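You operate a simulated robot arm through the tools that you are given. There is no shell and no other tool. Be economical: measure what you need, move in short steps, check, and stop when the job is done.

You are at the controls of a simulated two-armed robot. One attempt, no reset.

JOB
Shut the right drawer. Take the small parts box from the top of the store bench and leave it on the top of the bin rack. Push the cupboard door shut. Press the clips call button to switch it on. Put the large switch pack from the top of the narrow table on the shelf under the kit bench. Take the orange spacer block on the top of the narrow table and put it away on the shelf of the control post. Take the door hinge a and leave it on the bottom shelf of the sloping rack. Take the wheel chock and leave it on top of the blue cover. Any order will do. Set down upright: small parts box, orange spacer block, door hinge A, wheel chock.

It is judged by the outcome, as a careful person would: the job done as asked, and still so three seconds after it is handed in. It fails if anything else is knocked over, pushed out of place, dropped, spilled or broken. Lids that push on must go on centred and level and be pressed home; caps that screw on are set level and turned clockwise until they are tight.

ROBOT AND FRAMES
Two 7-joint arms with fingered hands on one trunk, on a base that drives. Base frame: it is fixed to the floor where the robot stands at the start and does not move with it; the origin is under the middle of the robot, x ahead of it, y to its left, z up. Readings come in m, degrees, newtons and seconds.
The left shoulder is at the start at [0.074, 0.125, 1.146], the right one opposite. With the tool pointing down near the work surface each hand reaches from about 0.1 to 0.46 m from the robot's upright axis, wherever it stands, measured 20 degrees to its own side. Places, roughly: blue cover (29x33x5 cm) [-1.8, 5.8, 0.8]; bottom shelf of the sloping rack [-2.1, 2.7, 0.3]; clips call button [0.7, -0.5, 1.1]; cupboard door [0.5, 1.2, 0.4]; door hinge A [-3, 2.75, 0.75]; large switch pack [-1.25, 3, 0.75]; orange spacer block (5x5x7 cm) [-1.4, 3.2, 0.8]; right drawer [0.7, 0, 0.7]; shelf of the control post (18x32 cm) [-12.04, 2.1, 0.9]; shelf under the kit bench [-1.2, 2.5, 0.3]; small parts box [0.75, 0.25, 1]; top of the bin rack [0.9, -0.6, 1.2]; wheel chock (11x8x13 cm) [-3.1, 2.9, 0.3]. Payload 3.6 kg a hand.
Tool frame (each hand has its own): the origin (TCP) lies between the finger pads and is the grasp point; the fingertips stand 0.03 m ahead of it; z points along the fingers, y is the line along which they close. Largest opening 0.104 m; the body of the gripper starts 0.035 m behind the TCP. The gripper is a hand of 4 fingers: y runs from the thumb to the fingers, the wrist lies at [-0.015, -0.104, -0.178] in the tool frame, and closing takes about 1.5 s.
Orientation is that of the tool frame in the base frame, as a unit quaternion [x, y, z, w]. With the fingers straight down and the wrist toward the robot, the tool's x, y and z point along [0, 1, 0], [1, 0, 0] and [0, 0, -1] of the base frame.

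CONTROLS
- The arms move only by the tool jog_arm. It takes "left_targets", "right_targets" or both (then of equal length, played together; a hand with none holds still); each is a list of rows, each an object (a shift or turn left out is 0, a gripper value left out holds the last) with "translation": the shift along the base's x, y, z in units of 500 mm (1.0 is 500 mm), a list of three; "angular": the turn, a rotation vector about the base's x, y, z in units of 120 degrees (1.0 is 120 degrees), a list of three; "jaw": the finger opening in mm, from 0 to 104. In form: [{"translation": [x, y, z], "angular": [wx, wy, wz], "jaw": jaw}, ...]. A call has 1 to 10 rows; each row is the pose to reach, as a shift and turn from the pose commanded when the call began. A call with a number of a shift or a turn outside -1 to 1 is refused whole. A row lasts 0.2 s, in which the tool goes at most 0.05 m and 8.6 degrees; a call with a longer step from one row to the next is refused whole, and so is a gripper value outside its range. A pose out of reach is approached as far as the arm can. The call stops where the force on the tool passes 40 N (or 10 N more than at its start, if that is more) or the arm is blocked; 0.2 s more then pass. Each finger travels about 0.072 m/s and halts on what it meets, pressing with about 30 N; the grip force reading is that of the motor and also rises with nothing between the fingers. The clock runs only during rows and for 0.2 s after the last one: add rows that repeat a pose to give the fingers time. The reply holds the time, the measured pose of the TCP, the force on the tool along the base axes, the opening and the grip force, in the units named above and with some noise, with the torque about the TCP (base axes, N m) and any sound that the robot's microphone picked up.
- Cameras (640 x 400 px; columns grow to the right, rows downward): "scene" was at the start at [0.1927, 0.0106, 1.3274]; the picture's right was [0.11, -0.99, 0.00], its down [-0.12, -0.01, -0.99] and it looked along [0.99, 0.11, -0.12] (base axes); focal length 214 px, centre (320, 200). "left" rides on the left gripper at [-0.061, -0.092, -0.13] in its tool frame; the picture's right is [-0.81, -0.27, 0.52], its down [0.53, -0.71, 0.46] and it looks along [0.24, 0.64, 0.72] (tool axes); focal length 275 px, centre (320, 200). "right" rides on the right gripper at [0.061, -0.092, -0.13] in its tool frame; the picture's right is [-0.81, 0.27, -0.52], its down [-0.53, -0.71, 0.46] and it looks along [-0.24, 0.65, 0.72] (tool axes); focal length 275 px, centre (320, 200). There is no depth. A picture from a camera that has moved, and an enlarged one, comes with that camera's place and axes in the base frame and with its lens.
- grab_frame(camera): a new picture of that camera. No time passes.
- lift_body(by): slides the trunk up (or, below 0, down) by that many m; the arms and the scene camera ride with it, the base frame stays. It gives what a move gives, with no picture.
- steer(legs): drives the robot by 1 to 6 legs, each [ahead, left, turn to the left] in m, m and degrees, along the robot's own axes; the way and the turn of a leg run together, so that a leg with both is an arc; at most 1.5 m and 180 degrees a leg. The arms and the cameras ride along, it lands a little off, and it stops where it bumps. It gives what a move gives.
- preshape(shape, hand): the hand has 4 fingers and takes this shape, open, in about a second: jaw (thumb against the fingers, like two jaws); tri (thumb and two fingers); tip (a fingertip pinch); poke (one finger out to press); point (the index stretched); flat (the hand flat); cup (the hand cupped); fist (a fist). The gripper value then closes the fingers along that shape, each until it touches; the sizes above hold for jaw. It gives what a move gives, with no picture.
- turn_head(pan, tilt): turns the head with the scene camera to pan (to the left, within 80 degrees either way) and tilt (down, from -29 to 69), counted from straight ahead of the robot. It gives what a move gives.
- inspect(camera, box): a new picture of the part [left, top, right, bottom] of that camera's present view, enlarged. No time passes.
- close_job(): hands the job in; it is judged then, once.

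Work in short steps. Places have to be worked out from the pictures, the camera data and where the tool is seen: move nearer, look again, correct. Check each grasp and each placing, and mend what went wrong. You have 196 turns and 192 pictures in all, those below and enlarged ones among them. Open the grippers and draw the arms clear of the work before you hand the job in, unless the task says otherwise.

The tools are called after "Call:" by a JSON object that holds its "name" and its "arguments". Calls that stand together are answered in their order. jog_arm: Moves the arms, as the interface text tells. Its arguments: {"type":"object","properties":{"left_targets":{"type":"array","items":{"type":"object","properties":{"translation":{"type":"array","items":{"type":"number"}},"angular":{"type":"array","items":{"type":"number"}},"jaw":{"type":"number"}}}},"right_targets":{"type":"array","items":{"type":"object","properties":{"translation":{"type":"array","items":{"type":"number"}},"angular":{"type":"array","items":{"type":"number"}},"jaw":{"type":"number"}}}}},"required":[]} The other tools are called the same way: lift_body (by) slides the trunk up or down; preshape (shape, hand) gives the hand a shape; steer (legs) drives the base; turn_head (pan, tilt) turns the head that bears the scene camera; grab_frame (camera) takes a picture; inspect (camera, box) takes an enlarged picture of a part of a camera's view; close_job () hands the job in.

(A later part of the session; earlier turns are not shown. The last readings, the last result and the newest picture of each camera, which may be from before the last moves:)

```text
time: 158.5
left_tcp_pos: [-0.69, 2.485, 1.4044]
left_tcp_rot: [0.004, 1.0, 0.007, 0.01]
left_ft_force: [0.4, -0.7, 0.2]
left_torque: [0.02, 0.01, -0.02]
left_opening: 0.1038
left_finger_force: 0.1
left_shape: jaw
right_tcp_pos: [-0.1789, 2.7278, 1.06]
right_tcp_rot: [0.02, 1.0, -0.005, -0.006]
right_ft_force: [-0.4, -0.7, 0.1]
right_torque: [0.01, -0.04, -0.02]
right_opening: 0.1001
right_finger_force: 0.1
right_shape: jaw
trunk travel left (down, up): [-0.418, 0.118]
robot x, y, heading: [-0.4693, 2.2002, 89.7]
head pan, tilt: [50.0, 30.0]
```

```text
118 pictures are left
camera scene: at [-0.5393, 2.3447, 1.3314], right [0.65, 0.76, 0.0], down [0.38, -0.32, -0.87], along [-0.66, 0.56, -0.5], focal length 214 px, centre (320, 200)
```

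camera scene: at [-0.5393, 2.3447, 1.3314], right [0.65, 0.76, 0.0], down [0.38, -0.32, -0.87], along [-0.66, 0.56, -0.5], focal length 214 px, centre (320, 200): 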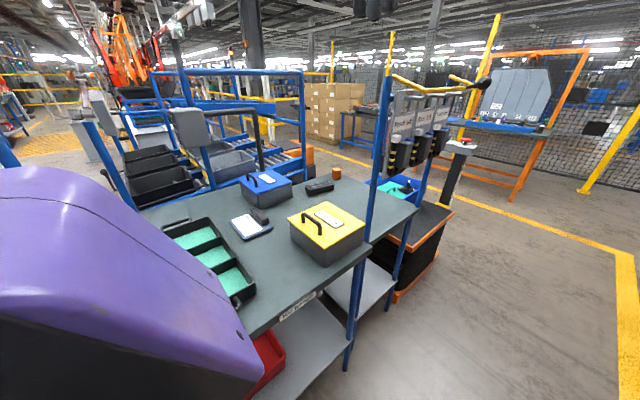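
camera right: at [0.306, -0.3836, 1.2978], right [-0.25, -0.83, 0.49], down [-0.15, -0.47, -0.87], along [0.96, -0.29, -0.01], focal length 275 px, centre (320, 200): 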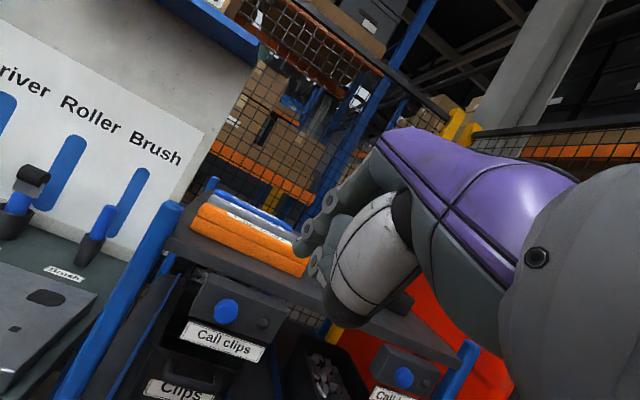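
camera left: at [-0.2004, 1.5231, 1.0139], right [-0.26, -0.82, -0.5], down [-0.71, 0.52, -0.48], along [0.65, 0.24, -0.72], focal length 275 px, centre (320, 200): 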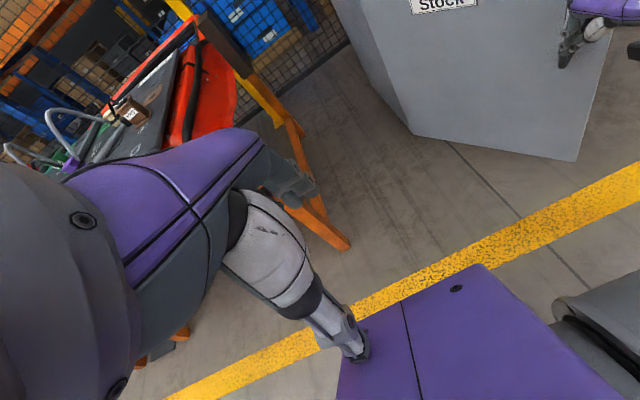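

The narrow table adjoins the kit bench's far side (right edge x≈-0.88, y 2.87–3.2). I move up and look again to choose an approach.

Call:
{"name": "steer", "arguments": {"legs": [[1.0, -0.05, 0]]}}

Call:
{"name": "turn_head", "arguments": {"pan": 75, "tilt": 25}}

Call:
{"name": "grab_frame", "arguments": {"camera": "scene"}}

```text
time: 162.8
left_tcp_pos: [-0.6425, 3.3232, 1.4095]
left_tcp_rot: [-0.002, 1.0, 0.016, 0.007]
left_ft_force: [0.3, 0.1, -0.4]
left_torque: [0.01, 0.01, -0.01]
left_opening: 0.1039
left_finger_force: 0.0
left_shape: jaw
right_tcp_pos: [-0.1364, 3.5777, 1.065]
right_tcp_rot: [0.016, 1.0, 0.001, -0.006]
right_ft_force: [0.8, -0.4, -0.3]
right_torque: [0.0, 0.0, 0.0]
right_opening: 0.1001
right_finger_force: 0.1
right_shape: jaw
trunk travel left (down, up): [-0.418, 0.118]
robot x, y, heading: [-0.4243, 3.0521, 90.4]
head pan, tilt: [50.0, 30.0]
stopped in leg 1: the robot was blocked; the commanded pose is now the measured one
```

```text
time: 163.6
left_tcp_pos: [-0.6418, 3.3232, 1.4099]
left_tcp_rot: [0.0, 1.0, 0.016, 0.008]
left_ft_force: [0.7, 0.3, 0.2]
left_torque: [-0.02, 0.01, 0.02]
left_opening: 0.1037
left_finger_force: 0.1
left_shape: jaw
right_tcp_pos: [-0.1323, 3.5761, 1.0682]
right_tcp_rot: [0.017, 1.0, 0.002, -0.008]
right_ft_force: [-0.7, -0.7, -0.4]
right_torque: [-0.01, -0.02, 0.02]
right_opening: 0.0998
right_finger_force: 0.1
right_shape: jaw
trunk travel left (down, up): [-0.418, 0.118]
robot x, y, heading: [-0.4234, 3.0562, 90.0]
head pan, tilt: [75.0, 25.0]
```

```text
117 pictures are left
camera scene: at [-0.5104, 3.1531, 1.3407], right [0.26, 0.97, 0.01], down [0.41, -0.1, -0.91], along [-0.88, 0.24, -0.42], focal length 214 px, centre (320, 200)
```

scene: 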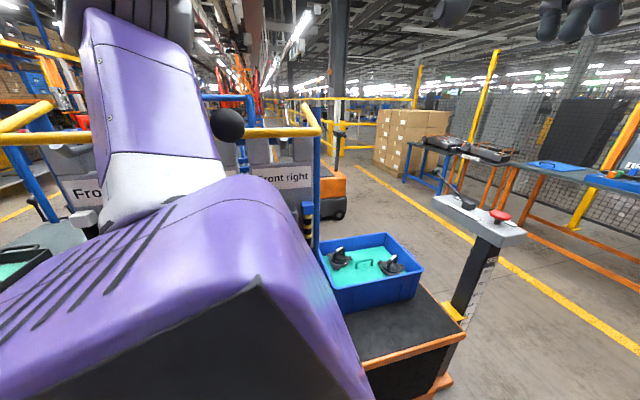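

Something blocked the robot - probably my left elbow met the yellow hanger bar. I back off and tuck the left arm before inspecting.

Call:
{"name": "steer", "arguments": {"legs": [[-0.15, 0, 0]]}}

Call:
{"name": "turn_head", "arguments": {"pan": 60, "tilt": 25}}

Call:
{"name": "grab_frame", "arguments": {"camera": "scene"}}

Call:
{"name": "grab_frame", "arguments": {"camera": "left"}}

Call:
{"name": "grab_frame", "arguments": {"camera": "right"}}

```text
time: 165.0
left_tcp_pos: [-0.6421, 3.1912, 1.4051]
left_tcp_rot: [0.001, 1.0, 0.011, 0.008]
left_ft_force: [-0.8, 1.0, -0.6]
left_torque: [0.0, 0.02, 0.04]
left_opening: 0.104
left_finger_force: 0.1
left_shape: jaw
right_tcp_pos: [-0.133, 3.4387, 1.0608]
right_tcp_rot: [0.019, 1.0, -0.004, -0.006]
right_ft_force: [-0.5, -0.2, 0.2]
right_torque: [0.0, -0.04, 0.01]
right_opening: 0.0999
right_finger_force: 0.0
right_shape: jaw
trunk travel left (down, up): [-0.418, 0.118]
robot x, y, heading: [-0.4271, 2.9056, 90.0]
head pan, tilt: [75.0, 25.0]
```

```text
time: 165.8
left_tcp_pos: [-0.6418, 3.1914, 1.4061]
left_tcp_rot: [0.001, 1.0, 0.01, 0.007]
left_ft_force: [-0.1, -0.1, 0.0]
left_torque: [-0.01, 0.0, 0.02]
left_opening: 0.1038
left_finger_force: 0.2
left_shape: jaw
right_tcp_pos: [-0.1332, 3.4402, 1.0605]
right_tcp_rot: [0.019, 1.0, -0.005, -0.006]
right_ft_force: [0.6, 0.2, -0.1]
right_torque: [0.01, 0.0, 0.0]
right_opening: 0.0998
right_finger_force: 0.1
right_shape: jaw
trunk travel left (down, up): [-0.418, 0.118]
robot x, y, heading: [-0.4257, 2.9065, 89.9]
head pan, tilt: [60.0, 25.0]
```

```text
116 pictures are left
camera scene: at [-0.5019, 3.0422, 1.3393], right [0.5, 0.87, 0.0], down [0.37, -0.21, -0.91], along [-0.78, 0.45, -0.42], focal length 214 px, centre (320, 200)
```

scene: 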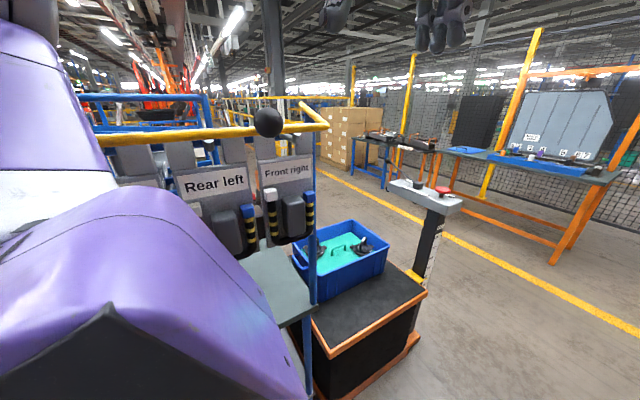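

```text
115 pictures are left
camera left: at [-0.5822, 3.097, 1.5354], right [0.82, -0.27, -0.51], down [-0.53, -0.7, -0.48], along [-0.23, 0.66, -0.72], focal length 275 px, centre (320, 200)
```

left: 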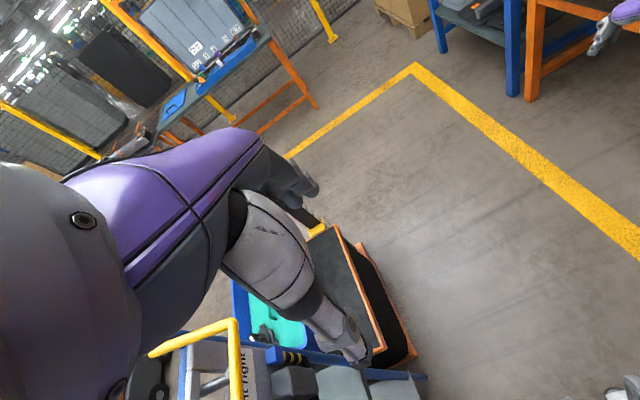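

```text
114 pictures are left
camera right: at [-0.1967, 3.3511, 1.191], right [0.83, 0.25, 0.5], down [0.5, -0.74, -0.46], along [0.26, 0.63, -0.73], focal length 275 px, centre (320, 200)
```

right: 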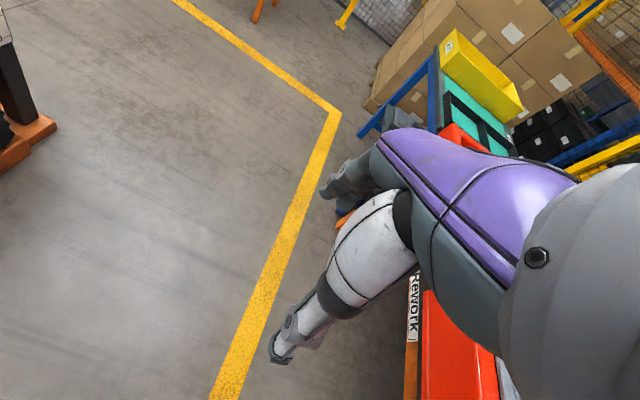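

Nothing was displaced; the left forearm met the yellow hanger bar. I tuck both hands inward, raise the trunk and shift right before passing.

Call:
{"name": "jog_arm", "arguments": {"left_targets": [{"translation": [0.05, 0.06, 0]}, {"translation": [0.1, 0.12, 0]}, {"translation": [0.16, 0.18, 0]}, {"translation": [0.2, 0.22, 0]}], "right_targets": [{"translation": [-0.05, -0.04, 0.03]}, {"translation": [-0.1, -0.08, 0.06]}, {"translation": [-0.16, -0.12, 0.1]}, {"translation": [-0.2, -0.14, 0.15]}]}}

Call:
{"name": "lift_body", "arguments": {"by": 0.1}}

Call:
{"name": "steer", "arguments": {"legs": [[0, -0.1, 0], [0.5, 0, 0]]}}

Call:
{"name": "turn_head", "arguments": {"pan": 80, "tilt": 25}}

Call:
{"name": "grab_frame", "arguments": {"camera": "scene"}}

```text
time: 166.8
left_tcp_pos: [-0.5428, 3.3033, 1.4047]
left_tcp_rot: [0.001, 1.0, 0.01, 0.009]
left_ft_force: [0.1, 0.3, 0.1]
left_torque: [0.01, -0.01, 0.03]
left_opening: 0.1037
left_finger_force: 0.0
left_shape: jaw
right_tcp_pos: [-0.2337, 3.3714, 1.1347]
right_tcp_rot: [0.019, 1.0, -0.004, -0.006]
right_ft_force: [-0.1, -0.1, 0.1]
right_torque: [-0.01, 0.01, 0.0]
right_opening: 0.0997
right_finger_force: 0.1
right_shape: jaw
trunk travel left (down, up): [-0.418, 0.118]
robot x, y, heading: [-0.4233, 2.9042, 90.0]
head pan, tilt: [60.0, 25.0]
```

```text
time: 168.1
left_tcp_pos: [-0.5415, 3.3013, 1.5037]
left_tcp_rot: [0.001, 1.0, 0.009, 0.007]
left_ft_force: [0.2, -0.6, -0.7]
left_torque: [-0.02, -0.05, 0.02]
left_opening: 0.1039
left_finger_force: 0.0
left_shape: jaw
right_tcp_pos: [-0.2327, 3.3704, 1.2349]
right_tcp_rot: [0.018, 1.0, -0.005, -0.007]
right_ft_force: [-0.2, -0.4, -0.4]
right_torque: [-0.03, 0.01, -0.03]
right_opening: 0.1003
right_finger_force: 0.1
right_shape: jaw
trunk travel left (down, up): [-0.518, 0.018]
robot x, y, heading: [-0.4211, 2.9057, 89.9]
head pan, tilt: [60.0, 25.0]
```

```text
time: 172.1
left_tcp_pos: [-0.4376, 3.79, 1.5066]
left_tcp_rot: [0.004, 1.0, 0.01, 0.008]
left_ft_force: [0.0, -1.3, 0.4]
left_torque: [0.01, -0.03, 0.01]
left_opening: 0.1036
left_finger_force: 0.0
left_shape: jaw
right_tcp_pos: [-0.1285, 3.8556, 1.2358]
right_tcp_rot: [0.02, 1.0, -0.003, -0.006]
right_ft_force: [0.0, 0.1, 0.7]
right_torque: [0.01, 0.02, 0.01]
right_opening: 0.1
right_finger_force: 0.1
right_shape: jaw
trunk travel left (down, up): [-0.518, 0.018]
robot x, y, heading: [-0.3204, 3.3912, 89.9]
head pan, tilt: [60.0, 25.0]
```

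```text
time: 173.0
left_tcp_pos: [-0.4376, 3.7904, 1.5058]
left_tcp_rot: [0.003, 1.0, 0.01, 0.007]
left_ft_force: [0.8, -0.4, 0.2]
left_torque: [-0.01, -0.02, 0.01]
left_opening: 0.1039
left_finger_force: 0.1
left_shape: jaw
right_tcp_pos: [-0.1298, 3.8568, 1.2361]
right_tcp_rot: [0.02, 1.0, -0.005, -0.006]
right_ft_force: [-0.4, -0.4, -0.2]
right_torque: [0.0, 0.01, 0.02]
right_opening: 0.0999
right_finger_force: 0.1
right_shape: jaw
trunk travel left (down, up): [-0.518, 0.018]
robot x, y, heading: [-0.3184, 3.3948, 89.5]
head pan, tilt: [80.0, 25.0]
```

```text
113 pictures are left
camera scene: at [-0.4102, 3.4344, 1.4539], right [0.18, 0.98, 0.0], down [0.42, -0.08, -0.91], along [-0.89, 0.16, -0.42], focal length 214 px, centre (320, 200)
```

scene: 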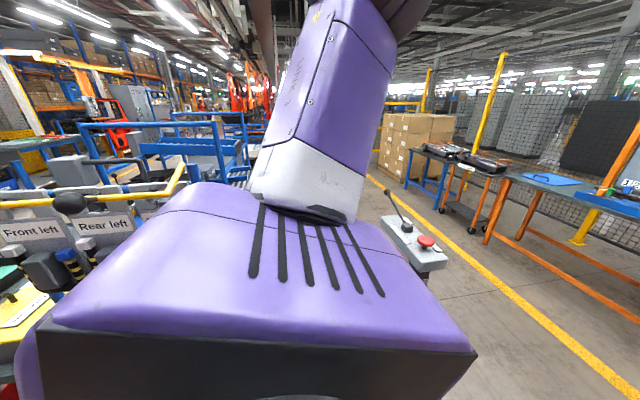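

Passed freely. I continue ahead, then turn round to face the narrow table from its far side.

Call:
{"name": "steer", "arguments": {"legs": [[1.1, -0.05, 0], [0, 0, 135]]}}

Call:
{"name": "turn_head", "arguments": {"pan": 0, "tilt": 20}}

Call:
{"name": "grab_frame", "arguments": {"camera": "scene"}}

```text
time: 184.1
left_tcp_pos: [-0.4681, 4.135, 1.5059]
left_tcp_rot: [0.917, -0.398, -0.011, 0.006]
left_ft_force: [0.1, 0.7, 0.1]
left_torque: [0.03, 0.02, -0.01]
left_opening: 0.1038
left_finger_force: 0.0
left_shape: jaw
right_tcp_pos: [-0.7296, 4.3141, 1.236]
right_tcp_rot: [0.911, -0.413, 0.008, -0.001]
right_ft_force: [0.5, 0.2, 0.4]
right_torque: [-0.02, -0.02, -0.03]
right_opening: 0.1
right_finger_force: 0.1
right_shape: jaw
trunk travel left (down, up): [-0.518, 0.018]
robot x, y, heading: [-0.264, 4.4908, -137.0]
head pan, tilt: [80.0, 25.0]
```

```text
time: 185.7
left_tcp_pos: [-0.4688, 4.1344, 1.5058]
left_tcp_rot: [0.918, -0.396, -0.011, 0.006]
left_ft_force: [-0.9, -0.6, -0.2]
left_torque: [0.03, 0.03, -0.02]
left_opening: 0.1036
left_finger_force: 0.0
left_shape: jaw
right_tcp_pos: [-0.7295, 4.314, 1.2359]
right_tcp_rot: [0.911, -0.413, 0.007, -0.001]
right_ft_force: [0.3, -0.1, 0.6]
right_torque: [0.01, 0.03, 0.04]
right_opening: 0.0997
right_finger_force: 0.0
right_shape: jaw
trunk travel left (down, up): [-0.518, 0.018]
robot x, y, heading: [-0.2637, 4.4927, -136.9]
head pan, tilt: [0.0, 20.0]
```

```text
112 pictures are left
camera scene: at [-0.3467, 4.4134, 1.462], right [-0.68, 0.73, 0.0], down [0.25, 0.23, -0.94], along [-0.69, -0.64, -0.34], focal length 214 px, centre (320, 200)
```

scene: 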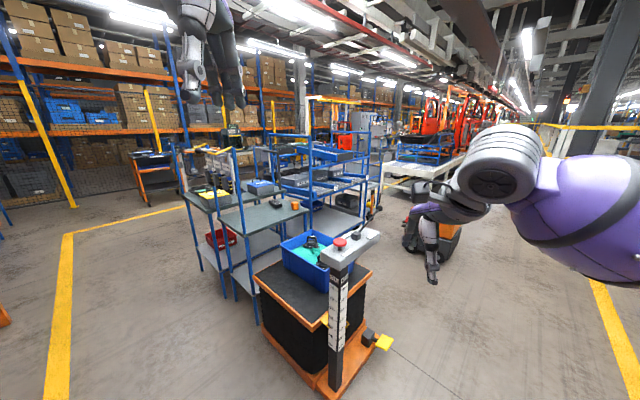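

Good overview: the narrow table with the orange block and black pack is behind the cart. Zoom in.

Call:
{"name": "inspect", "arguments": {"camera": "scene", "box": [170, 130, 430, 300]}}

```text
2.35 times, centred on (300, 215) of scene
camera zoom: at [-0.3467, 4.4134, 1.462], right [-0.68, 0.73, 0.0], down [0.25, 0.23, -0.94], along [-0.69, -0.64, -0.34], focal length 505 px, centre (367, 165)
```

zoom: 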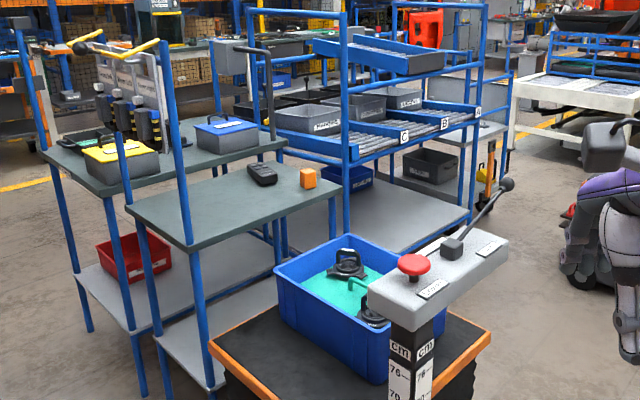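

The cart abuts the table's far side, but there's standing room near (-1.75, 3.65), left of the cart. I drive around the cart at y≈4.5 to get there.

Call:
{"name": "steer", "arguments": {"legs": [[0, 0, -43], [1.45, 0, 0], [0, 0, 108]]}}

Call:
{"name": "turn_head", "arguments": {"pan": 0, "tilt": 35}}

Call:
{"name": "grab_frame", "arguments": {"camera": "scene"}}

```text
time: 199.3
left_tcp_pos: [-1.4825, 4.1246, 1.5053]
left_tcp_rot: [0.988, 0.156, -0.006, 0.011]
left_ft_force: [0.2, -0.4, 0.1]
left_torque: [-0.03, -0.01, 0.03]
left_opening: 0.1038
left_finger_force: 0.1
left_shape: jaw
right_tcp_pos: [-1.7539, 3.9635, 1.2365]
right_tcp_rot: [0.99, 0.14, 0.005, -0.006]
right_ft_force: [-0.7, -0.5, 0.9]
right_torque: [-0.01, 0.0, -0.02]
right_opening: 0.1001
right_finger_force: 0.1
right_shape: jaw
trunk travel left (down, up): [-0.518, 0.018]
robot x, y, heading: [-1.7208, 4.4613, -72.0]
head pan, tilt: [0.0, 20.0]
```

```text
time: 200.1
left_tcp_pos: [-1.4823, 4.1244, 1.5051]
left_tcp_rot: [0.987, 0.157, -0.006, 0.011]
left_ft_force: [0.7, 0.0, 0.0]
left_torque: [0.0, 0.0, 0.0]
left_opening: 0.1041
left_finger_force: 0.1
left_shape: jaw
right_tcp_pos: [-1.7539, 3.9647, 1.2355]
right_tcp_rot: [0.99, 0.14, 0.005, -0.006]
right_ft_force: [0.5, -0.4, 0.3]
right_torque: [0.03, 0.03, 0.0]
right_opening: 0.0999
right_finger_force: 0.0
right_shape: jaw
trunk travel left (down, up): [-0.518, 0.018]
robot x, y, heading: [-1.7178, 4.4612, -72.0]
head pan, tilt: [0.0, 35.0]
```

```text
110 pictures are left
camera scene: at [-1.6844, 4.3567, 1.4382], right [-0.95, -0.31, 0.0], down [-0.18, 0.54, -0.82], along [0.25, -0.78, -0.57], focal length 214 px, centre (320, 200)
```

scene: 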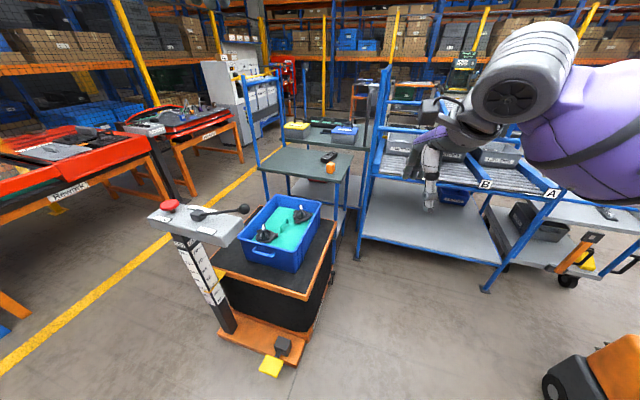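

Geometry is clear: rack front at y≈3.1, cart side at x≈-1.455, orange block ≈(-1.37,3.14), pack ≈(-1.28,2.92). I pull the right hand back, then drive to about (-1.80,3.48).

Call:
{"name": "jog_arm", "arguments": {"right_targets": [{"translation": [0, 0.06, 0.04]}, {"translation": [0, 0.12, 0.1]}, {"translation": [-0.02, 0.18, 0.16]}, {"translation": [-0.04, 0.24, 0.22]}, {"translation": [-0.06, 0.3, 0.28]}]}}

Call:
{"name": "steer", "arguments": {"legs": [[0.2, -0.38, 0], [0.7, 0, 8]]}}

Call:
{"name": "turn_head", "arguments": {"pan": 20, "tilt": 45}}

Call:
{"name": "grab_frame", "arguments": {"camera": "scene"}}

Call:
{"name": "grab_frame", "arguments": {"camera": "left"}}

```text
time: 201.3
left_tcp_pos: [-1.4818, 4.1261, 1.507]
left_tcp_rot: [0.988, 0.156, -0.007, 0.013]
left_ft_force: [0.2, 0.4, -0.2]
left_torque: [-0.03, 0.02, 0.02]
left_opening: 0.1038
left_finger_force: 0.1
left_shape: jaw
right_tcp_pos: [-1.7865, 4.1173, 1.3777]
right_tcp_rot: [0.99, 0.14, 0.005, -0.004]
right_ft_force: [-0.7, -0.2, -0.4]
right_torque: [-0.05, -0.01, 0.03]
right_opening: 0.0999
right_finger_force: 0.1
right_shape: jaw
trunk travel left (down, up): [-0.518, 0.018]
robot x, y, heading: [-1.7191, 4.4615, -72.1]
head pan, tilt: [0.0, 35.0]
```

```text
time: 208.7
left_tcp_pos: [-1.4804, 3.2071, 1.5067]
left_tcp_rot: [0.974, 0.226, -0.005, 0.012]
left_ft_force: [-0.2, 0.6, -0.5]
left_torque: [0.0, -0.01, 0.0]
left_opening: 0.1038
left_finger_force: 0.1
left_shape: jaw
right_tcp_pos: [-1.781, 3.153, 1.3769]
right_tcp_rot: [0.978, 0.211, 0.006, -0.005]
right_ft_force: [0.2, -0.5, 0.7]
right_torque: [0.0, -0.01, -0.04]
right_opening: 0.0998
right_finger_force: 0.0
right_shape: jaw
trunk travel left (down, up): [-0.518, 0.018]
robot x, y, heading: [-1.7618, 3.5033, -63.8]
head pan, tilt: [0.0, 35.0]
```

```text
time: 209.5
left_tcp_pos: [-1.4817, 3.2055, 1.5061]
left_tcp_rot: [0.974, 0.227, -0.005, 0.012]
left_ft_force: [0.2, -0.4, -0.9]
left_torque: [0.03, 0.02, -0.02]
left_opening: 0.1041
left_finger_force: 0.0
left_shape: jaw
right_tcp_pos: [-1.7808, 3.1537, 1.3757]
right_tcp_rot: [0.978, 0.21, 0.005, -0.006]
right_ft_force: [0.2, -0.5, -0.3]
right_torque: [-0.03, -0.02, -0.02]
right_opening: 0.0999
right_finger_force: 0.0
right_shape: jaw
trunk travel left (down, up): [-0.518, 0.018]
robot x, y, heading: [-1.764, 3.5098, -63.8]
head pan, tilt: [20.0, 45.0]
```

```text
109 pictures are left
camera scene: at [-1.6948, 3.4306, 1.4234], right [-0.69, -0.72, 0.0], down [-0.51, 0.49, -0.71], along [0.51, -0.49, -0.71], focal length 214 px, centre (320, 200)
```

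scene: 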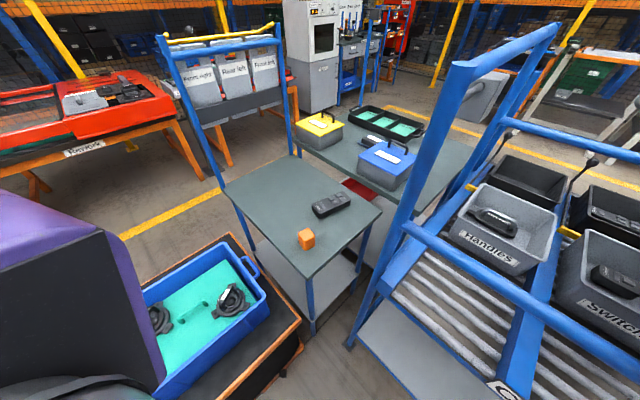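

```text
108 pictures are left
camera left: at [-1.5759, 3.2645, 1.6356], right [-0.85, -0.12, -0.51], down [0.16, 0.86, -0.48], along [0.5, -0.49, -0.71], focal length 275 px, centre (320, 200)
```

left: 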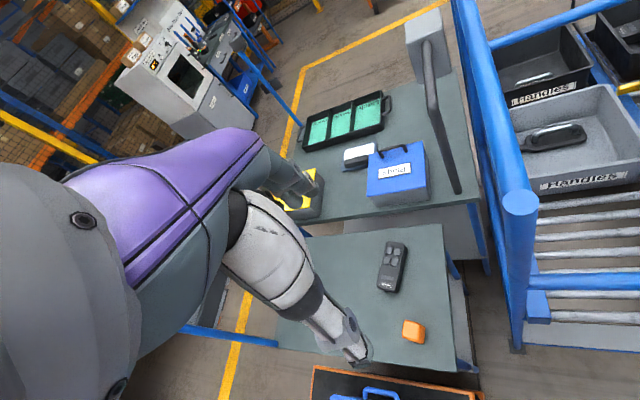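

Orange block centre ≈(-1.362,3.176,0.814); pack ≈(-1.287,2.98,0.775), long axis along y. I look closely at both for sizes.

Call:
{"name": "inspect", "arguments": {"camera": "left", "box": [340, 220, 460, 360]}}

Call:
{"name": "inspect", "arguments": {"camera": "scene", "box": [220, 150, 400, 290]}}

```text
2.86 times, centred on (400, 290) of left
camera zoom: at [-1.5759, 3.2645, 1.6356], right [-0.85, -0.12, -0.51], down [0.16, 0.86, -0.48], along [0.5, -0.49, -0.71], focal length 786 px, centre (91, -57)
```

zoom: 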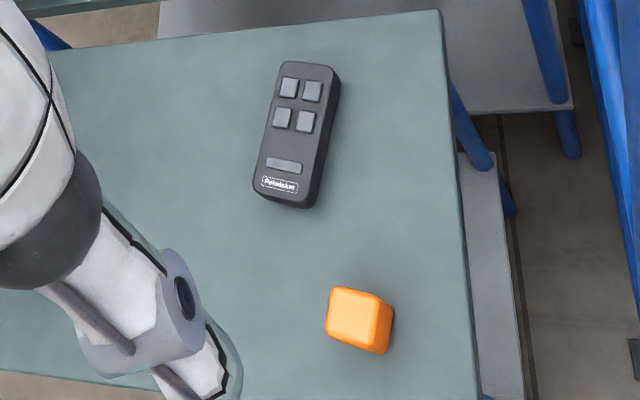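

```text
2.86 times, centred on (310, 220) of scene
camera zoom: at [-1.6948, 3.4306, 1.4234], right [-0.69, -0.72, 0.0], down [-0.51, 0.49, -0.71], along [0.51, -0.49, -0.71], focal length 613 px, centre (349, 143)
```

zoom: 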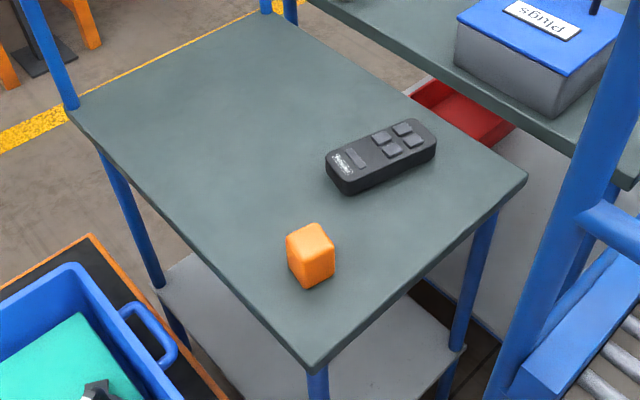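

Pack ≈16×6 cm, centre (-1.296,2.985), closing direction at bearing -9°. I raise the right hand out of the rack's way, lower the trunk, and yaw the left hand to suit the pack.

Call:
{"name": "jog_arm", "arguments": {"right_targets": [{"translation": [0, 0.02, 0.08]}, {"translation": [0, 0.04, 0.16]}, {"translation": [0, 0.06, 0.24]}, {"translation": [0, 0.08, 0.32]}, {"translation": [0, 0.08, 0.36]}, {"translation": [0, 0.08, 0.36]}, {"translation": [0, 0.08, 0.36]}], "left_targets": [{"angular": [0, 0, 0.07]}, {"angular": [0, 0, 0.14]}, {"angular": [0, 0, 0.21]}, {"angular": [0, 0, 0.28]}, {"angular": [0, 0, 0.35]}, {"angular": [0, 0, 0.42]}, {"angular": [0, 0, 0.46]}]}}

Call:
{"name": "lift_body", "arguments": {"by": -0.22}}

Call:
{"name": "grab_frame", "arguments": {"camera": "scene"}}

```text
time: 211.1
left_tcp_pos: [-1.4318, 3.2622, 1.4597]
left_tcp_rot: [0.758, 0.652, -0.002, 0.015]
left_ft_force: [-1.5, 0.1, -0.1]
left_torque: [0.02, -0.02, 0.0]
left_opening: 0.1037
left_finger_force: 0.2
left_shape: jaw
left hand out of reach, approached as far as the arm can: row 2, 3, 4, 5, 6, 7
right_tcp_pos: [-1.7798, 3.1944, 1.5552]
right_tcp_rot: [0.978, 0.21, 0.006, -0.005]
right_ft_force: [0.1, -0.6, -0.5]
right_torque: [0.05, -0.03, 0.0]
right_opening: 0.1001
right_finger_force: 0.1
right_shape: jaw
trunk travel left (down, up): [-0.518, 0.018]
robot x, y, heading: [-1.7611, 3.5068, -63.9]
head pan, tilt: [20.0, 45.0]
```

```text
time: 213.4
left_tcp_pos: [-1.4302, 3.2651, 1.2406]
left_tcp_rot: [0.758, 0.652, 0.0, 0.015]
left_ft_force: [0.8, 0.2, 1.1]
left_torque: [-0.01, -0.03, -0.01]
left_opening: 0.1038
left_finger_force: 0.0
left_shape: jaw
right_tcp_pos: [-1.7167, 3.0715, 1.2202]
right_tcp_rot: [0.96, 0.206, -0.042, -0.185]
right_ft_force: [-0.2, 0.9, -0.8]
right_torque: [-0.02, -0.01, 0.01]
right_opening: 0.1
right_finger_force: 0.1
right_shape: jaw
trunk travel left (down, up): [-0.298, 0.238]
robot x, y, heading: [-1.7603, 3.505, -63.8]
head pan, tilt: [20.0, 45.0]
```

```text
105 pictures are left
camera scene: at [-1.6518, 3.3497, 1.189], right [-0.69, -0.72, 0.0], down [-0.51, 0.49, -0.71], along [0.51, -0.49, -0.71], focal length 214 px, centre (320, 200)
```

scene: 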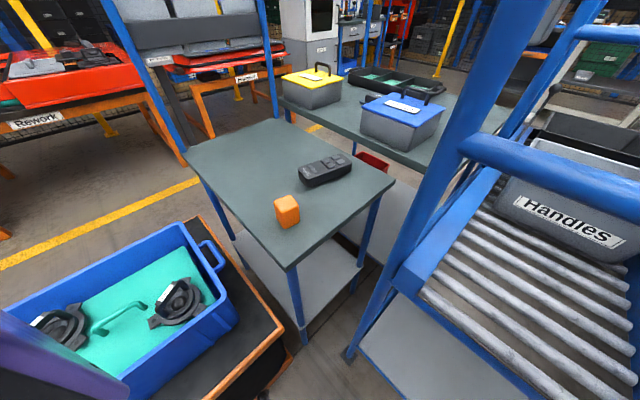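

The right hand drifted near the rack; I draw it back and up, while starting the left hand's tilt toward the pack.

Call:
{"name": "jog_arm", "arguments": {"right_targets": [{"translation": [-0.02, 0.06, 0.04]}, {"translation": [-0.04, 0.12, 0.08]}, {"translation": [-0.06, 0.18, 0.12]}, {"translation": [-0.06, 0.2, 0.16]}, {"translation": [-0.06, 0.2, 0.16]}], "left_targets": [{"translation": [0.03, -0.05, -0.04], "angular": [-0.06, 0.009, 0]}, {"translation": [0.06, -0.1, -0.08], "angular": [-0.12, 0.018, 0]}, {"translation": [0.09, -0.16, -0.12], "angular": [-0.18, 0.027, 0]}, {"translation": [0.12, -0.22, -0.16], "angular": [-0.24, 0.036, 0]}, {"translation": [0.15, -0.28, -0.2], "angular": [-0.27, 0.042, 0]}]}}

Call:
{"name": "grab_frame", "arguments": {"camera": "scene"}}

```text
time: 214.6
left_tcp_pos: [-1.3546, 3.1195, 1.1387]
left_tcp_rot: [0.723, 0.626, -0.216, 0.197]
left_ft_force: [0.4, 0.4, 0.6]
left_torque: [-0.02, 0.03, -0.06]
left_opening: 0.1041
left_finger_force: 0.0
left_shape: jaw
right_tcp_pos: [-1.7137, 3.1538, 1.2068]
right_tcp_rot: [0.959, 0.206, -0.04, -0.19]
right_ft_force: [-1.4, 0.7, 0.2]
right_torque: [0.0, -0.02, -0.01]
right_opening: 0.1002
right_finger_force: 0.0
right_shape: jaw
right hand out of reach, approached as far as the arm can: row 1, 2, 3, 4, 5
trunk travel left (down, up): [-0.298, 0.238]
robot x, y, heading: [-1.7635, 3.5049, -63.8]
head pan, tilt: [20.0, 45.0]
```

```text
104 pictures are left
camera scene: at [-1.6523, 3.3452, 1.1883], right [-0.69, -0.72, 0.0], down [-0.51, 0.49, -0.71], along [0.51, -0.49, -0.71], focal length 214 px, centre (320, 200)
```

scene: 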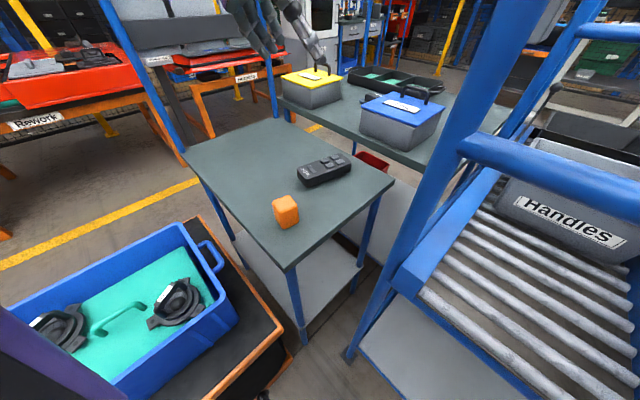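

Left hand is aligned (closing axis level, 34° lean). I move above the pack and descend part-way.

Call:
{"name": "jog_arm", "arguments": {"left_targets": [{"translation": [0.03, -0.07, 0]}, {"translation": [0.06, -0.14, -0.02]}, {"translation": [0.09, -0.21, -0.06]}, {"translation": [0.11, -0.263, -0.12]}, {"translation": [0.11, -0.263, -0.2]}, {"translation": [0.11, -0.263, -0.28]}, {"translation": [0.11, -0.263, -0.36]}, {"translation": [0.11, -0.263, -0.36]}]}}

Call:
{"name": "grab_frame", "arguments": {"camera": "scene"}}

Call:
{"name": "grab_frame", "arguments": {"camera": "left"}}

```text
time: 216.4
left_tcp_pos: [-1.3, 2.9896, 0.9587]
left_tcp_rot: [0.723, 0.626, -0.215, 0.196]
left_ft_force: [0.5, 0.2, -0.5]
left_torque: [0.0, 0.02, -0.01]
left_opening: 0.1038
left_finger_force: 0.3
left_shape: jaw
right_tcp_pos: [-1.711, 3.1541, 1.2066]
right_tcp_rot: [0.96, 0.205, -0.039, -0.189]
right_ft_force: [-0.3, -0.5, -0.2]
right_torque: [-0.02, 0.03, -0.01]
right_opening: 0.1
right_finger_force: 0.0
right_shape: jaw
trunk travel left (down, up): [-0.298, 0.238]
robot x, y, heading: [-1.7629, 3.5056, -63.8]
head pan, tilt: [20.0, 45.0]
```

```text
103 pictures are left
camera scene: at [-1.6524, 3.3451, 1.1883], right [-0.69, -0.72, 0.0], down [-0.51, 0.49, -0.71], along [0.51, -0.49, -0.71], focal length 214 px, centre (320, 200)
```

scene: 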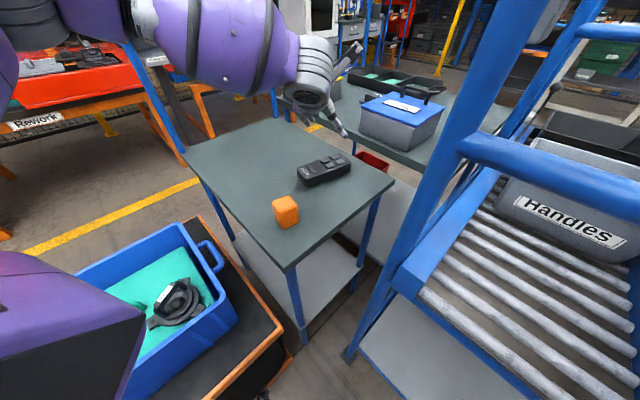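

```text
102 pictures are left
camera left: at [-1.3893, 3.0234, 1.1005], right [-0.41, -0.91, 0.02], down [-0.67, 0.29, -0.69], along [0.62, -0.29, -0.73], focal length 275 px, centre (320, 200)
```

left: 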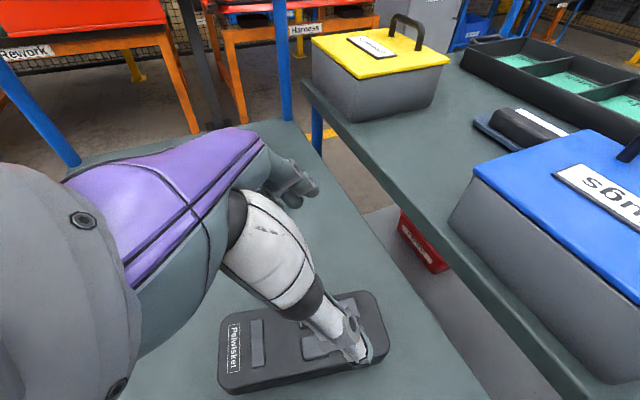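

Pack centre seen at (-1.306,3.0); I correct by a few mm and descend to grasp height with light contact detection.

Call:
{"name": "jog_arm", "arguments": {"left_targets": [{"translation": [-0.012, 0.016, -0.08]}, {"translation": [-0.012, 0.016, -0.16]}, {"translation": [-0.012, 0.016, -0.22]}, {"translation": [-0.012, 0.016, -0.25]}, {"translation": [-0.012, 0.016, -0.27]}, {"translation": [-0.012, 0.016, -0.285]}]}}

Call:
{"name": "grab_frame", "arguments": {"camera": "left"}}

```text
time: 218.0
left_tcp_pos: [-1.3041, 2.9926, 0.8298]
left_tcp_rot: [0.723, 0.622, -0.217, 0.209]
left_ft_force: [-3.1, 2.7, 24.1]
left_torque: [-0.11, -1.64, 0.19]
left_opening: 0.1038
left_finger_force: 0.0
left_shape: jaw
right_tcp_pos: [-1.7134, 3.1564, 1.2073]
right_tcp_rot: [0.959, 0.205, -0.04, -0.189]
right_ft_force: [-0.4, -0.7, -0.3]
right_torque: [0.04, 0.01, 0.01]
right_opening: 0.0997
right_finger_force: 0.1
right_shape: jaw
trunk travel left (down, up): [-0.298, 0.238]
robot x, y, heading: [-1.7606, 3.5051, -63.7]
head pan, tilt: [20.0, 45.0]
stopped in row 6 (left hand): the force on the tool passed its limit at 42 N (the readings are from after the stop); the commanded pose is now the measured one
```

```text
101 pictures are left
camera left: at [-1.3955, 3.0304, 0.9682], right [-0.41, -0.91, 0.03], down [-0.66, 0.27, -0.7], along [0.63, -0.31, -0.71], focal length 275 px, centre (320, 200)
```

left: 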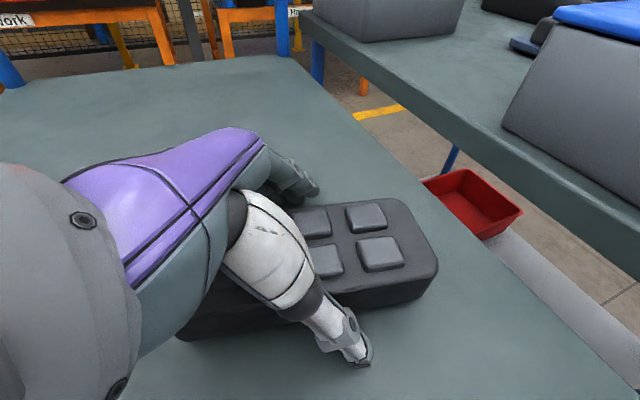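

The fingertips touch the table on both sides of the pack. I ease up 3 mm and close.

Call:
{"name": "jog_arm", "arguments": {"left_targets": [{"translation": [0, 0, 0.006], "jaw": 104}, {"translation": [0, 0, 0.006], "jaw": 80}, {"translation": [0, 0, 0.006], "jaw": 60}, {"translation": [0, 0, 0.006], "jaw": 40}, {"translation": [0, 0, 0.006], "jaw": 30}, {"translation": [0, 0, 0.006], "jaw": 30}, {"translation": [0, 0, 0.006], "jaw": 30}]}}

Call:
{"name": "grab_frame", "arguments": {"camera": "left"}}

```text
time: 219.6
left_tcp_pos: [-1.304, 2.9941, 0.8309]
left_tcp_rot: [0.723, 0.623, -0.216, 0.207]
left_ft_force: [0.8, 4.4, 30.4]
left_torque: [-0.05, -1.8, 0.32]
left_opening: 0.0571
left_finger_force: 30.4
left_shape: jaw
right_tcp_pos: [-1.7152, 3.1555, 1.208]
right_tcp_rot: [0.96, 0.206, -0.039, -0.188]
right_ft_force: [-0.6, 0.1, 0.3]
right_torque: [-0.02, -0.04, 0.0]
right_opening: 0.1001
right_finger_force: 0.2
right_shape: jaw
trunk travel left (down, up): [-0.298, 0.238]
robot x, y, heading: [-1.7603, 3.51, -63.8]
head pan, tilt: [20.0, 45.0]
```

```text
100 pictures are left
camera left: at [-1.396, 3.0322, 0.9701], right [-0.41, -0.91, 0.03], down [-0.66, 0.27, -0.7], along [0.63, -0.3, -0.72], focal length 275 px, centre (320, 200)
```

left: 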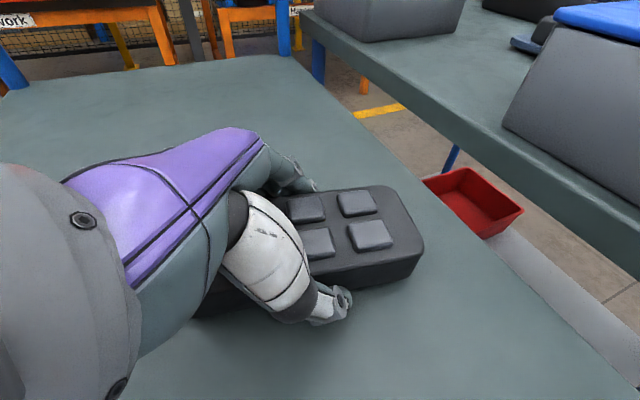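

Gripped at 57 mm. Lift and check.

Call:
{"name": "jog_arm", "arguments": {"left_targets": [{"translation": [0, 0, 0.04], "jaw": 30}, {"translation": [0, 0, 0.1]}, {"translation": [0, 0, 0.18]}, {"translation": [0, 0, 0.26]}, {"translation": [0, 0.02, 0.34]}, {"translation": [0, 0.04, 0.42]}, {"translation": [0, 0.06, 0.48]}]}}

Call:
{"name": "grab_frame", "arguments": {"camera": "left"}}

Call:
{"name": "grab_frame", "arguments": {"camera": "scene"}}

```text
time: 221.2
left_tcp_pos: [-1.306, 3.0247, 1.0659]
left_tcp_rot: [0.723, 0.624, -0.215, 0.202]
left_ft_force: [-0.4, -0.5, -1.1]
left_torque: [-0.01, 0.03, 0.0]
left_opening: 0.0566
left_finger_force: 29.9
left_shape: jaw
right_tcp_pos: [-1.7132, 3.1553, 1.2076]
right_tcp_rot: [0.96, 0.205, -0.039, -0.189]
right_ft_force: [0.1, 0.1, -0.1]
right_torque: [0.03, 0.03, 0.06]
right_opening: 0.1001
right_finger_force: 0.1
right_shape: jaw
trunk travel left (down, up): [-0.298, 0.238]
robot x, y, heading: [-1.7607, 3.5051, -63.8]
head pan, tilt: [20.0, 45.0]
```

```text
99 pictures are left
camera left: at [-1.3951, 3.0605, 1.2061], right [-0.41, -0.91, 0.02], down [-0.67, 0.28, -0.69], along [0.63, -0.3, -0.72], focal length 275 px, centre (320, 200)
```

left: 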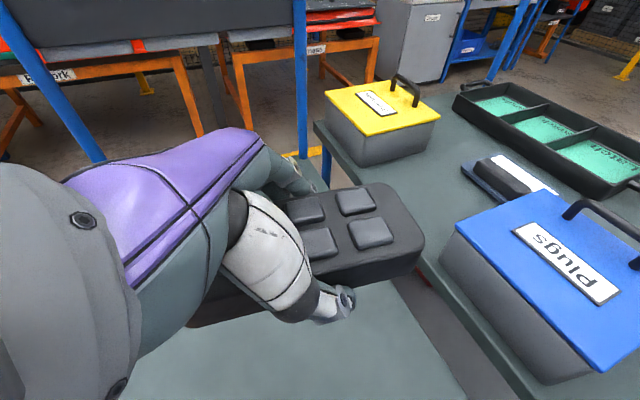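

```text
98 pictures are left
camera scene: at [-1.6527, 3.3452, 1.1883], right [-0.69, -0.72, 0.0], down [-0.51, 0.49, -0.71], along [0.51, -0.49, -0.71], focal length 214 px, centre (320, 200)
```

scene: 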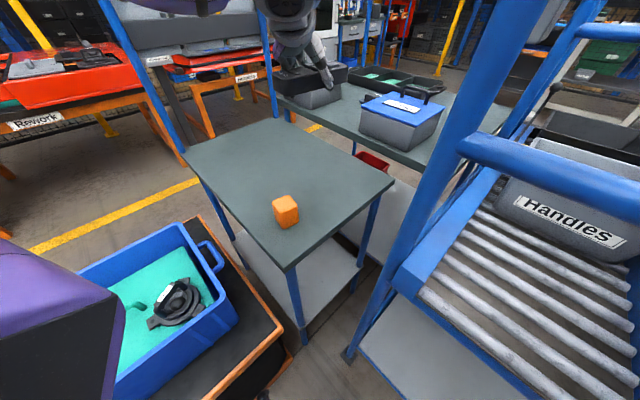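

The pack is held. I bring it up and back toward the body, raise the trunk, then retrace the route to the kit bench's front.

Call:
{"name": "jog_arm", "arguments": {"left_targets": [{"translation": [-0.02, 0.04, 0.06], "jaw": 30}, {"translation": [-0.05, 0.1, 0.12]}, {"translation": [-0.08, 0.16, 0.18]}, {"translation": [-0.12, 0.22, 0.22]}, {"translation": [-0.16, 0.28, 0.26]}, {"translation": [-0.2, 0.34, 0.28]}, {"translation": [-0.24, 0.36, 0.3]}]}}

Call:
{"name": "lift_body", "arguments": {"by": 0.2}}

Call:
{"name": "grab_frame", "arguments": {"camera": "scene"}}

```text
time: 222.8
left_tcp_pos: [-1.4241, 3.2062, 1.213]
left_tcp_rot: [0.723, 0.625, -0.216, 0.201]
left_ft_force: [-0.1, 0.2, -1.3]
left_torque: [-0.02, -0.02, -0.01]
left_opening: 0.0564
left_finger_force: 30.3
left_shape: jaw
right_tcp_pos: [-1.7115, 3.155, 1.2078]
right_tcp_rot: [0.959, 0.205, -0.04, -0.189]
right_ft_force: [-0.8, 0.2, 0.2]
right_torque: [-0.03, -0.01, -0.01]
right_opening: 0.0999
right_finger_force: 0.0
right_shape: jaw
trunk travel left (down, up): [-0.298, 0.238]
robot x, y, heading: [-1.7596, 3.5045, -63.9]
head pan, tilt: [20.0, 45.0]
```

```text
time: 224.9
left_tcp_pos: [-1.4246, 3.2044, 1.4149]
left_tcp_rot: [0.724, 0.624, -0.214, 0.201]
left_ft_force: [0.1, 0.0, -1.3]
left_torque: [-0.01, 0.02, -0.02]
left_opening: 0.0563
left_finger_force: 29.7
left_shape: jaw
right_tcp_pos: [-1.7123, 3.1537, 1.406]
right_tcp_rot: [0.959, 0.206, -0.04, -0.189]
right_ft_force: [0.4, -0.6, 0.0]
right_torque: [0.02, 0.0, 0.02]
right_opening: 0.0998
right_finger_force: 0.0
right_shape: jaw
trunk travel left (down, up): [-0.498, 0.038]
robot x, y, heading: [-1.7613, 3.5071, -63.7]
head pan, tilt: [20.0, 45.0]
```

```text
97 pictures are left
camera scene: at [-1.6857, 3.4123, 1.4015], right [-0.69, -0.72, 0.0], down [-0.51, 0.49, -0.71], along [0.51, -0.49, -0.71], focal length 214 px, centre (320, 200)
```

scene: 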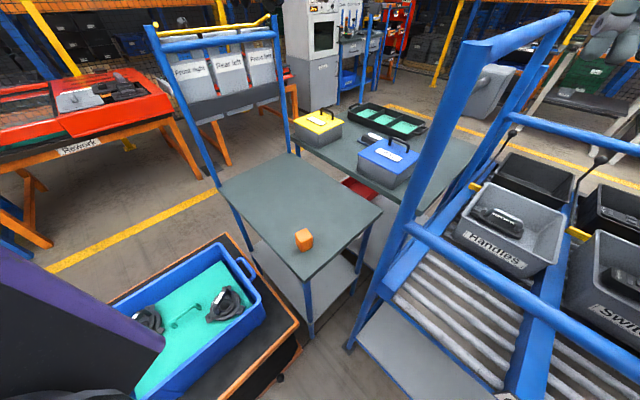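

Clear. Driving back out and round the cart to the aisle.

Call:
{"name": "steer", "arguments": {"legs": [[-0.7, 0, -8], [-0.2, 0.38, 0], [0, 0, 72], [1.42, 0, 0], [0, 0, 90]]}}

Call:
{"name": "turn_head", "arguments": {"pan": 0, "tilt": 30}}

Call:
{"name": "grab_frame", "arguments": {"camera": "scene"}}

```text
time: 245.8
left_tcp_pos: [-0.4797, 4.8777, 1.4164]
left_tcp_rot: [-0.443, 0.846, 0.148, 0.256]
left_ft_force: [-1.1, 0.0, -1.3]
left_torque: [0.02, 0.02, 0.01]
left_opening: 0.0559
left_finger_force: 30.2
left_shape: jaw
right_tcp_pos: [-0.2004, 4.7952, 1.4065]
right_tcp_rot: [0.019, 0.981, -0.193, -0.005]
right_ft_force: [0.4, 0.2, -0.7]
right_torque: [0.0, -0.01, -0.04]
right_opening: 0.0998
right_finger_force: 0.0
right_shape: jaw
trunk travel left (down, up): [-0.498, 0.038]
robot x, y, heading: [-0.3101, 4.4573, 89.9]
head pan, tilt: [20.0, 45.0]
```

```text
time: 246.7
left_tcp_pos: [-0.4808, 4.8786, 1.4151]
left_tcp_rot: [-0.443, 0.847, 0.147, 0.256]
left_ft_force: [0.4, -0.7, -2.1]
left_torque: [-0.02, 0.0, 0.02]
left_opening: 0.0557
left_finger_force: 29.9
left_shape: jaw
right_tcp_pos: [-0.2, 4.7957, 1.4064]
right_tcp_rot: [0.019, 0.981, -0.194, -0.005]
right_ft_force: [0.1, 0.1, -0.3]
right_torque: [0.02, 0.0, 0.02]
right_opening: 0.0999
right_finger_force: 0.1
right_shape: jaw
trunk travel left (down, up): [-0.498, 0.038]
robot x, y, heading: [-0.3134, 4.4585, 89.9]
head pan, tilt: [0.0, 30.0]
```

```text
96 pictures are left
camera scene: at [-0.3105, 4.5902, 1.4242], right [1.0, 0.0, 0.0], down [0.0, -0.5, -0.87], along [0.0, 0.87, -0.5], focal length 214 px, centre (320, 200)
```

scene: 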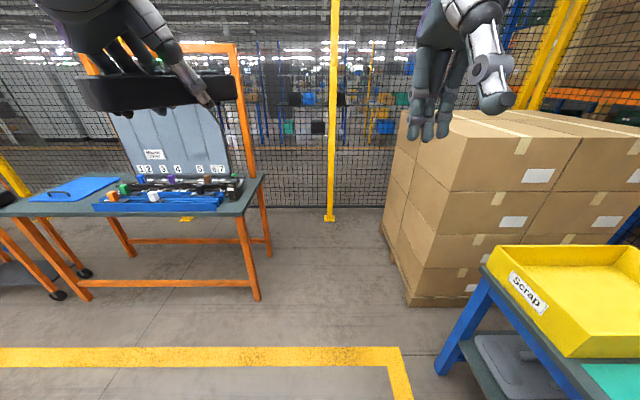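

Now reversing down the aisle to the front of the kit bench.

Call:
{"name": "steer", "arguments": {"legs": [[0, -0.06, 0], [-1.4, 0, 0], [-1.42, 0, 0], [0, 0.95, 0]]}}

Call:
{"name": "turn_head", "arguments": {"pan": 0, "tilt": 35}}

Call:
{"name": "grab_frame", "arguments": {"camera": "scene"}}

```text
time: 269.2
left_tcp_pos: [-1.3815, 2.1129, 1.4157]
left_tcp_rot: [-0.433, 0.852, 0.145, 0.258]
left_ft_force: [0.1, 0.0, -1.9]
left_torque: [-0.02, 0.0, 0.01]
left_opening: 0.056
left_finger_force: 30.2
left_shape: jaw
right_tcp_pos: [-1.1033, 2.0232, 1.4078]
right_tcp_rot: [0.03, 0.981, -0.194, -0.007]
right_ft_force: [-1.0, 0.3, 0.0]
right_torque: [0.01, -0.01, -0.02]
right_opening: 0.0998
right_finger_force: 0.1
right_shape: jaw
trunk travel left (down, up): [-0.498, 0.038]
robot x, y, heading: [-1.2238, 1.6846, 88.4]
head pan, tilt: [0.0, 30.0]
```

```text
time: 269.9
left_tcp_pos: [-1.3813, 2.1132, 1.4162]
left_tcp_rot: [-0.433, 0.852, 0.145, 0.258]
left_ft_force: [-0.3, 0.1, -1.4]
left_torque: [-0.02, -0.01, -0.01]
left_opening: 0.0558
left_finger_force: 29.9
left_shape: jaw
right_tcp_pos: [-1.1025, 2.0249, 1.4064]
right_tcp_rot: [0.03, 0.981, -0.193, -0.007]
right_ft_force: [0.4, -0.6, 0.1]
right_torque: [0.02, 0.04, 0.02]
right_opening: 0.0998
right_finger_force: 0.0
right_shape: jaw
trunk travel left (down, up): [-0.498, 0.038]
robot x, y, heading: [-1.2241, 1.6863, 88.4]
head pan, tilt: [0.0, 35.0]
```

```text
95 pictures are left
camera scene: at [-1.2184, 1.8194, 1.4165], right [1.0, -0.03, 0.0], down [-0.02, -0.57, -0.82], along [0.02, 0.82, -0.57], focal length 214 px, centre (320, 200)
```

scene: 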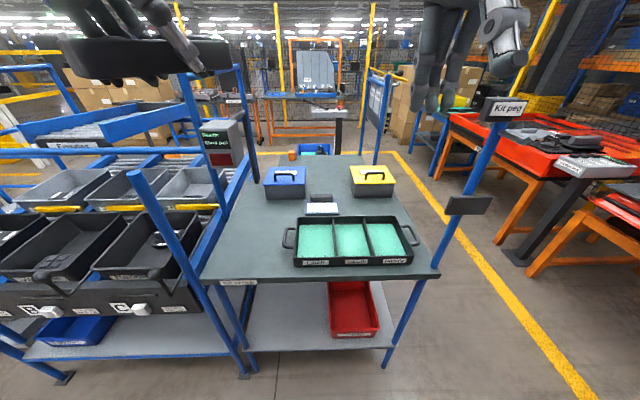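

The left half of the shelf (front edge y≈2.255, z≈0.29) is free. I back off a bit, yaw the pack so it points inward, and raise the right hand before lowering the trunk.

Call:
{"name": "steer", "arguments": {"legs": [[-0.15, 0, 1.6]]}}

Call:
{"name": "jog_arm", "arguments": {"left_targets": [{"translation": [0.02, 0.02, 0], "angular": [0, 0, 0.06], "jaw": 30}, {"translation": [0.04, 0.04, 0], "angular": [0, 0, 0.12]}, {"translation": [0.06, 0.06, 0], "angular": [0, 0, 0.18]}, {"translation": [0.08, 0.08, 0], "angular": [0, 0, 0.24]}, {"translation": [0.08, 0.1, -0.04], "angular": [0, 0, 0.29]}, {"translation": [0.08, 0.1, -0.08], "angular": [0, 0, 0.29]}], "right_targets": [{"translation": [0, 0, 0.04]}, {"translation": [0, 0, 0.08]}, {"translation": [0, 0, 0.12]}, {"translation": [0, 0, 0.16]}, {"translation": [0, 0, 0.2]}, {"translation": [0, 0, 0.2]}]}}

Call:
{"name": "grab_frame", "arguments": {"camera": "scene"}}

```text
time: 271.2
left_tcp_pos: [-1.3961, 1.9577, 1.4152]
left_tcp_rot: [-0.444, 0.846, 0.147, 0.256]
left_ft_force: [-0.1, 0.7, -2.1]
left_torque: [0.02, -0.02, 0.0]
left_opening: 0.0558
left_finger_force: 29.8
left_shape: jaw
right_tcp_pos: [-1.1144, 1.8762, 1.4066]
right_tcp_rot: [0.016, 0.981, -0.193, -0.003]
right_ft_force: [0.1, -1.0, 0.4]
right_torque: [-0.04, -0.02, 0.03]
right_opening: 0.1
right_finger_force: 0.1
right_shape: jaw
trunk travel left (down, up): [-0.498, 0.038]
robot x, y, heading: [-1.2222, 1.5349, 89.9]
head pan, tilt: [0.0, 35.0]
```

```text
time: 272.6
left_tcp_pos: [-1.4131, 1.9914, 1.3668]
left_tcp_rot: [0.677, -0.674, -0.217, -0.201]
left_ft_force: [-0.4, 0.0, -1.7]
left_torque: [-0.01, 0.04, 0.02]
left_opening: 0.0559
left_finger_force: 30.2
left_shape: jaw
left hand out of reach, approached as far as the arm can: row 3, 4, 5, 6
right_tcp_pos: [-1.1145, 1.8737, 1.5079]
right_tcp_rot: [0.017, 0.981, -0.194, -0.004]
right_ft_force: [-0.3, -0.3, 0.0]
right_torque: [0.0, 0.0, -0.03]
right_opening: 0.0997
right_finger_force: 0.0
right_shape: jaw
trunk travel left (down, up): [-0.498, 0.038]
robot x, y, heading: [-1.2271, 1.5344, 90.0]
head pan, tilt: [0.0, 35.0]
```

```text
94 pictures are left
camera scene: at [-1.2236, 1.6667, 1.4164], right [1.0, 0.0, 0.0], down [0.0, -0.57, -0.82], along [0.0, 0.82, -0.57], focal length 214 px, centre (320, 200)
```

scene: 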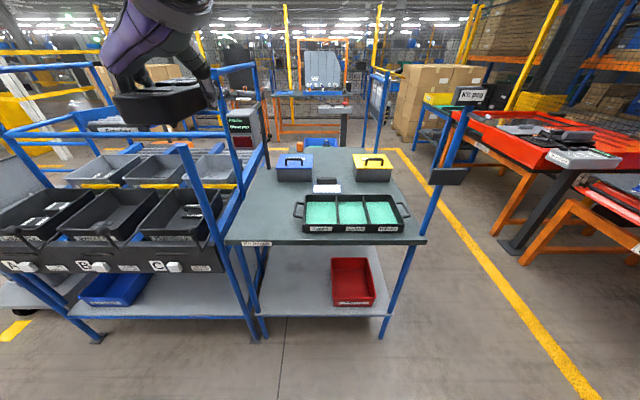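

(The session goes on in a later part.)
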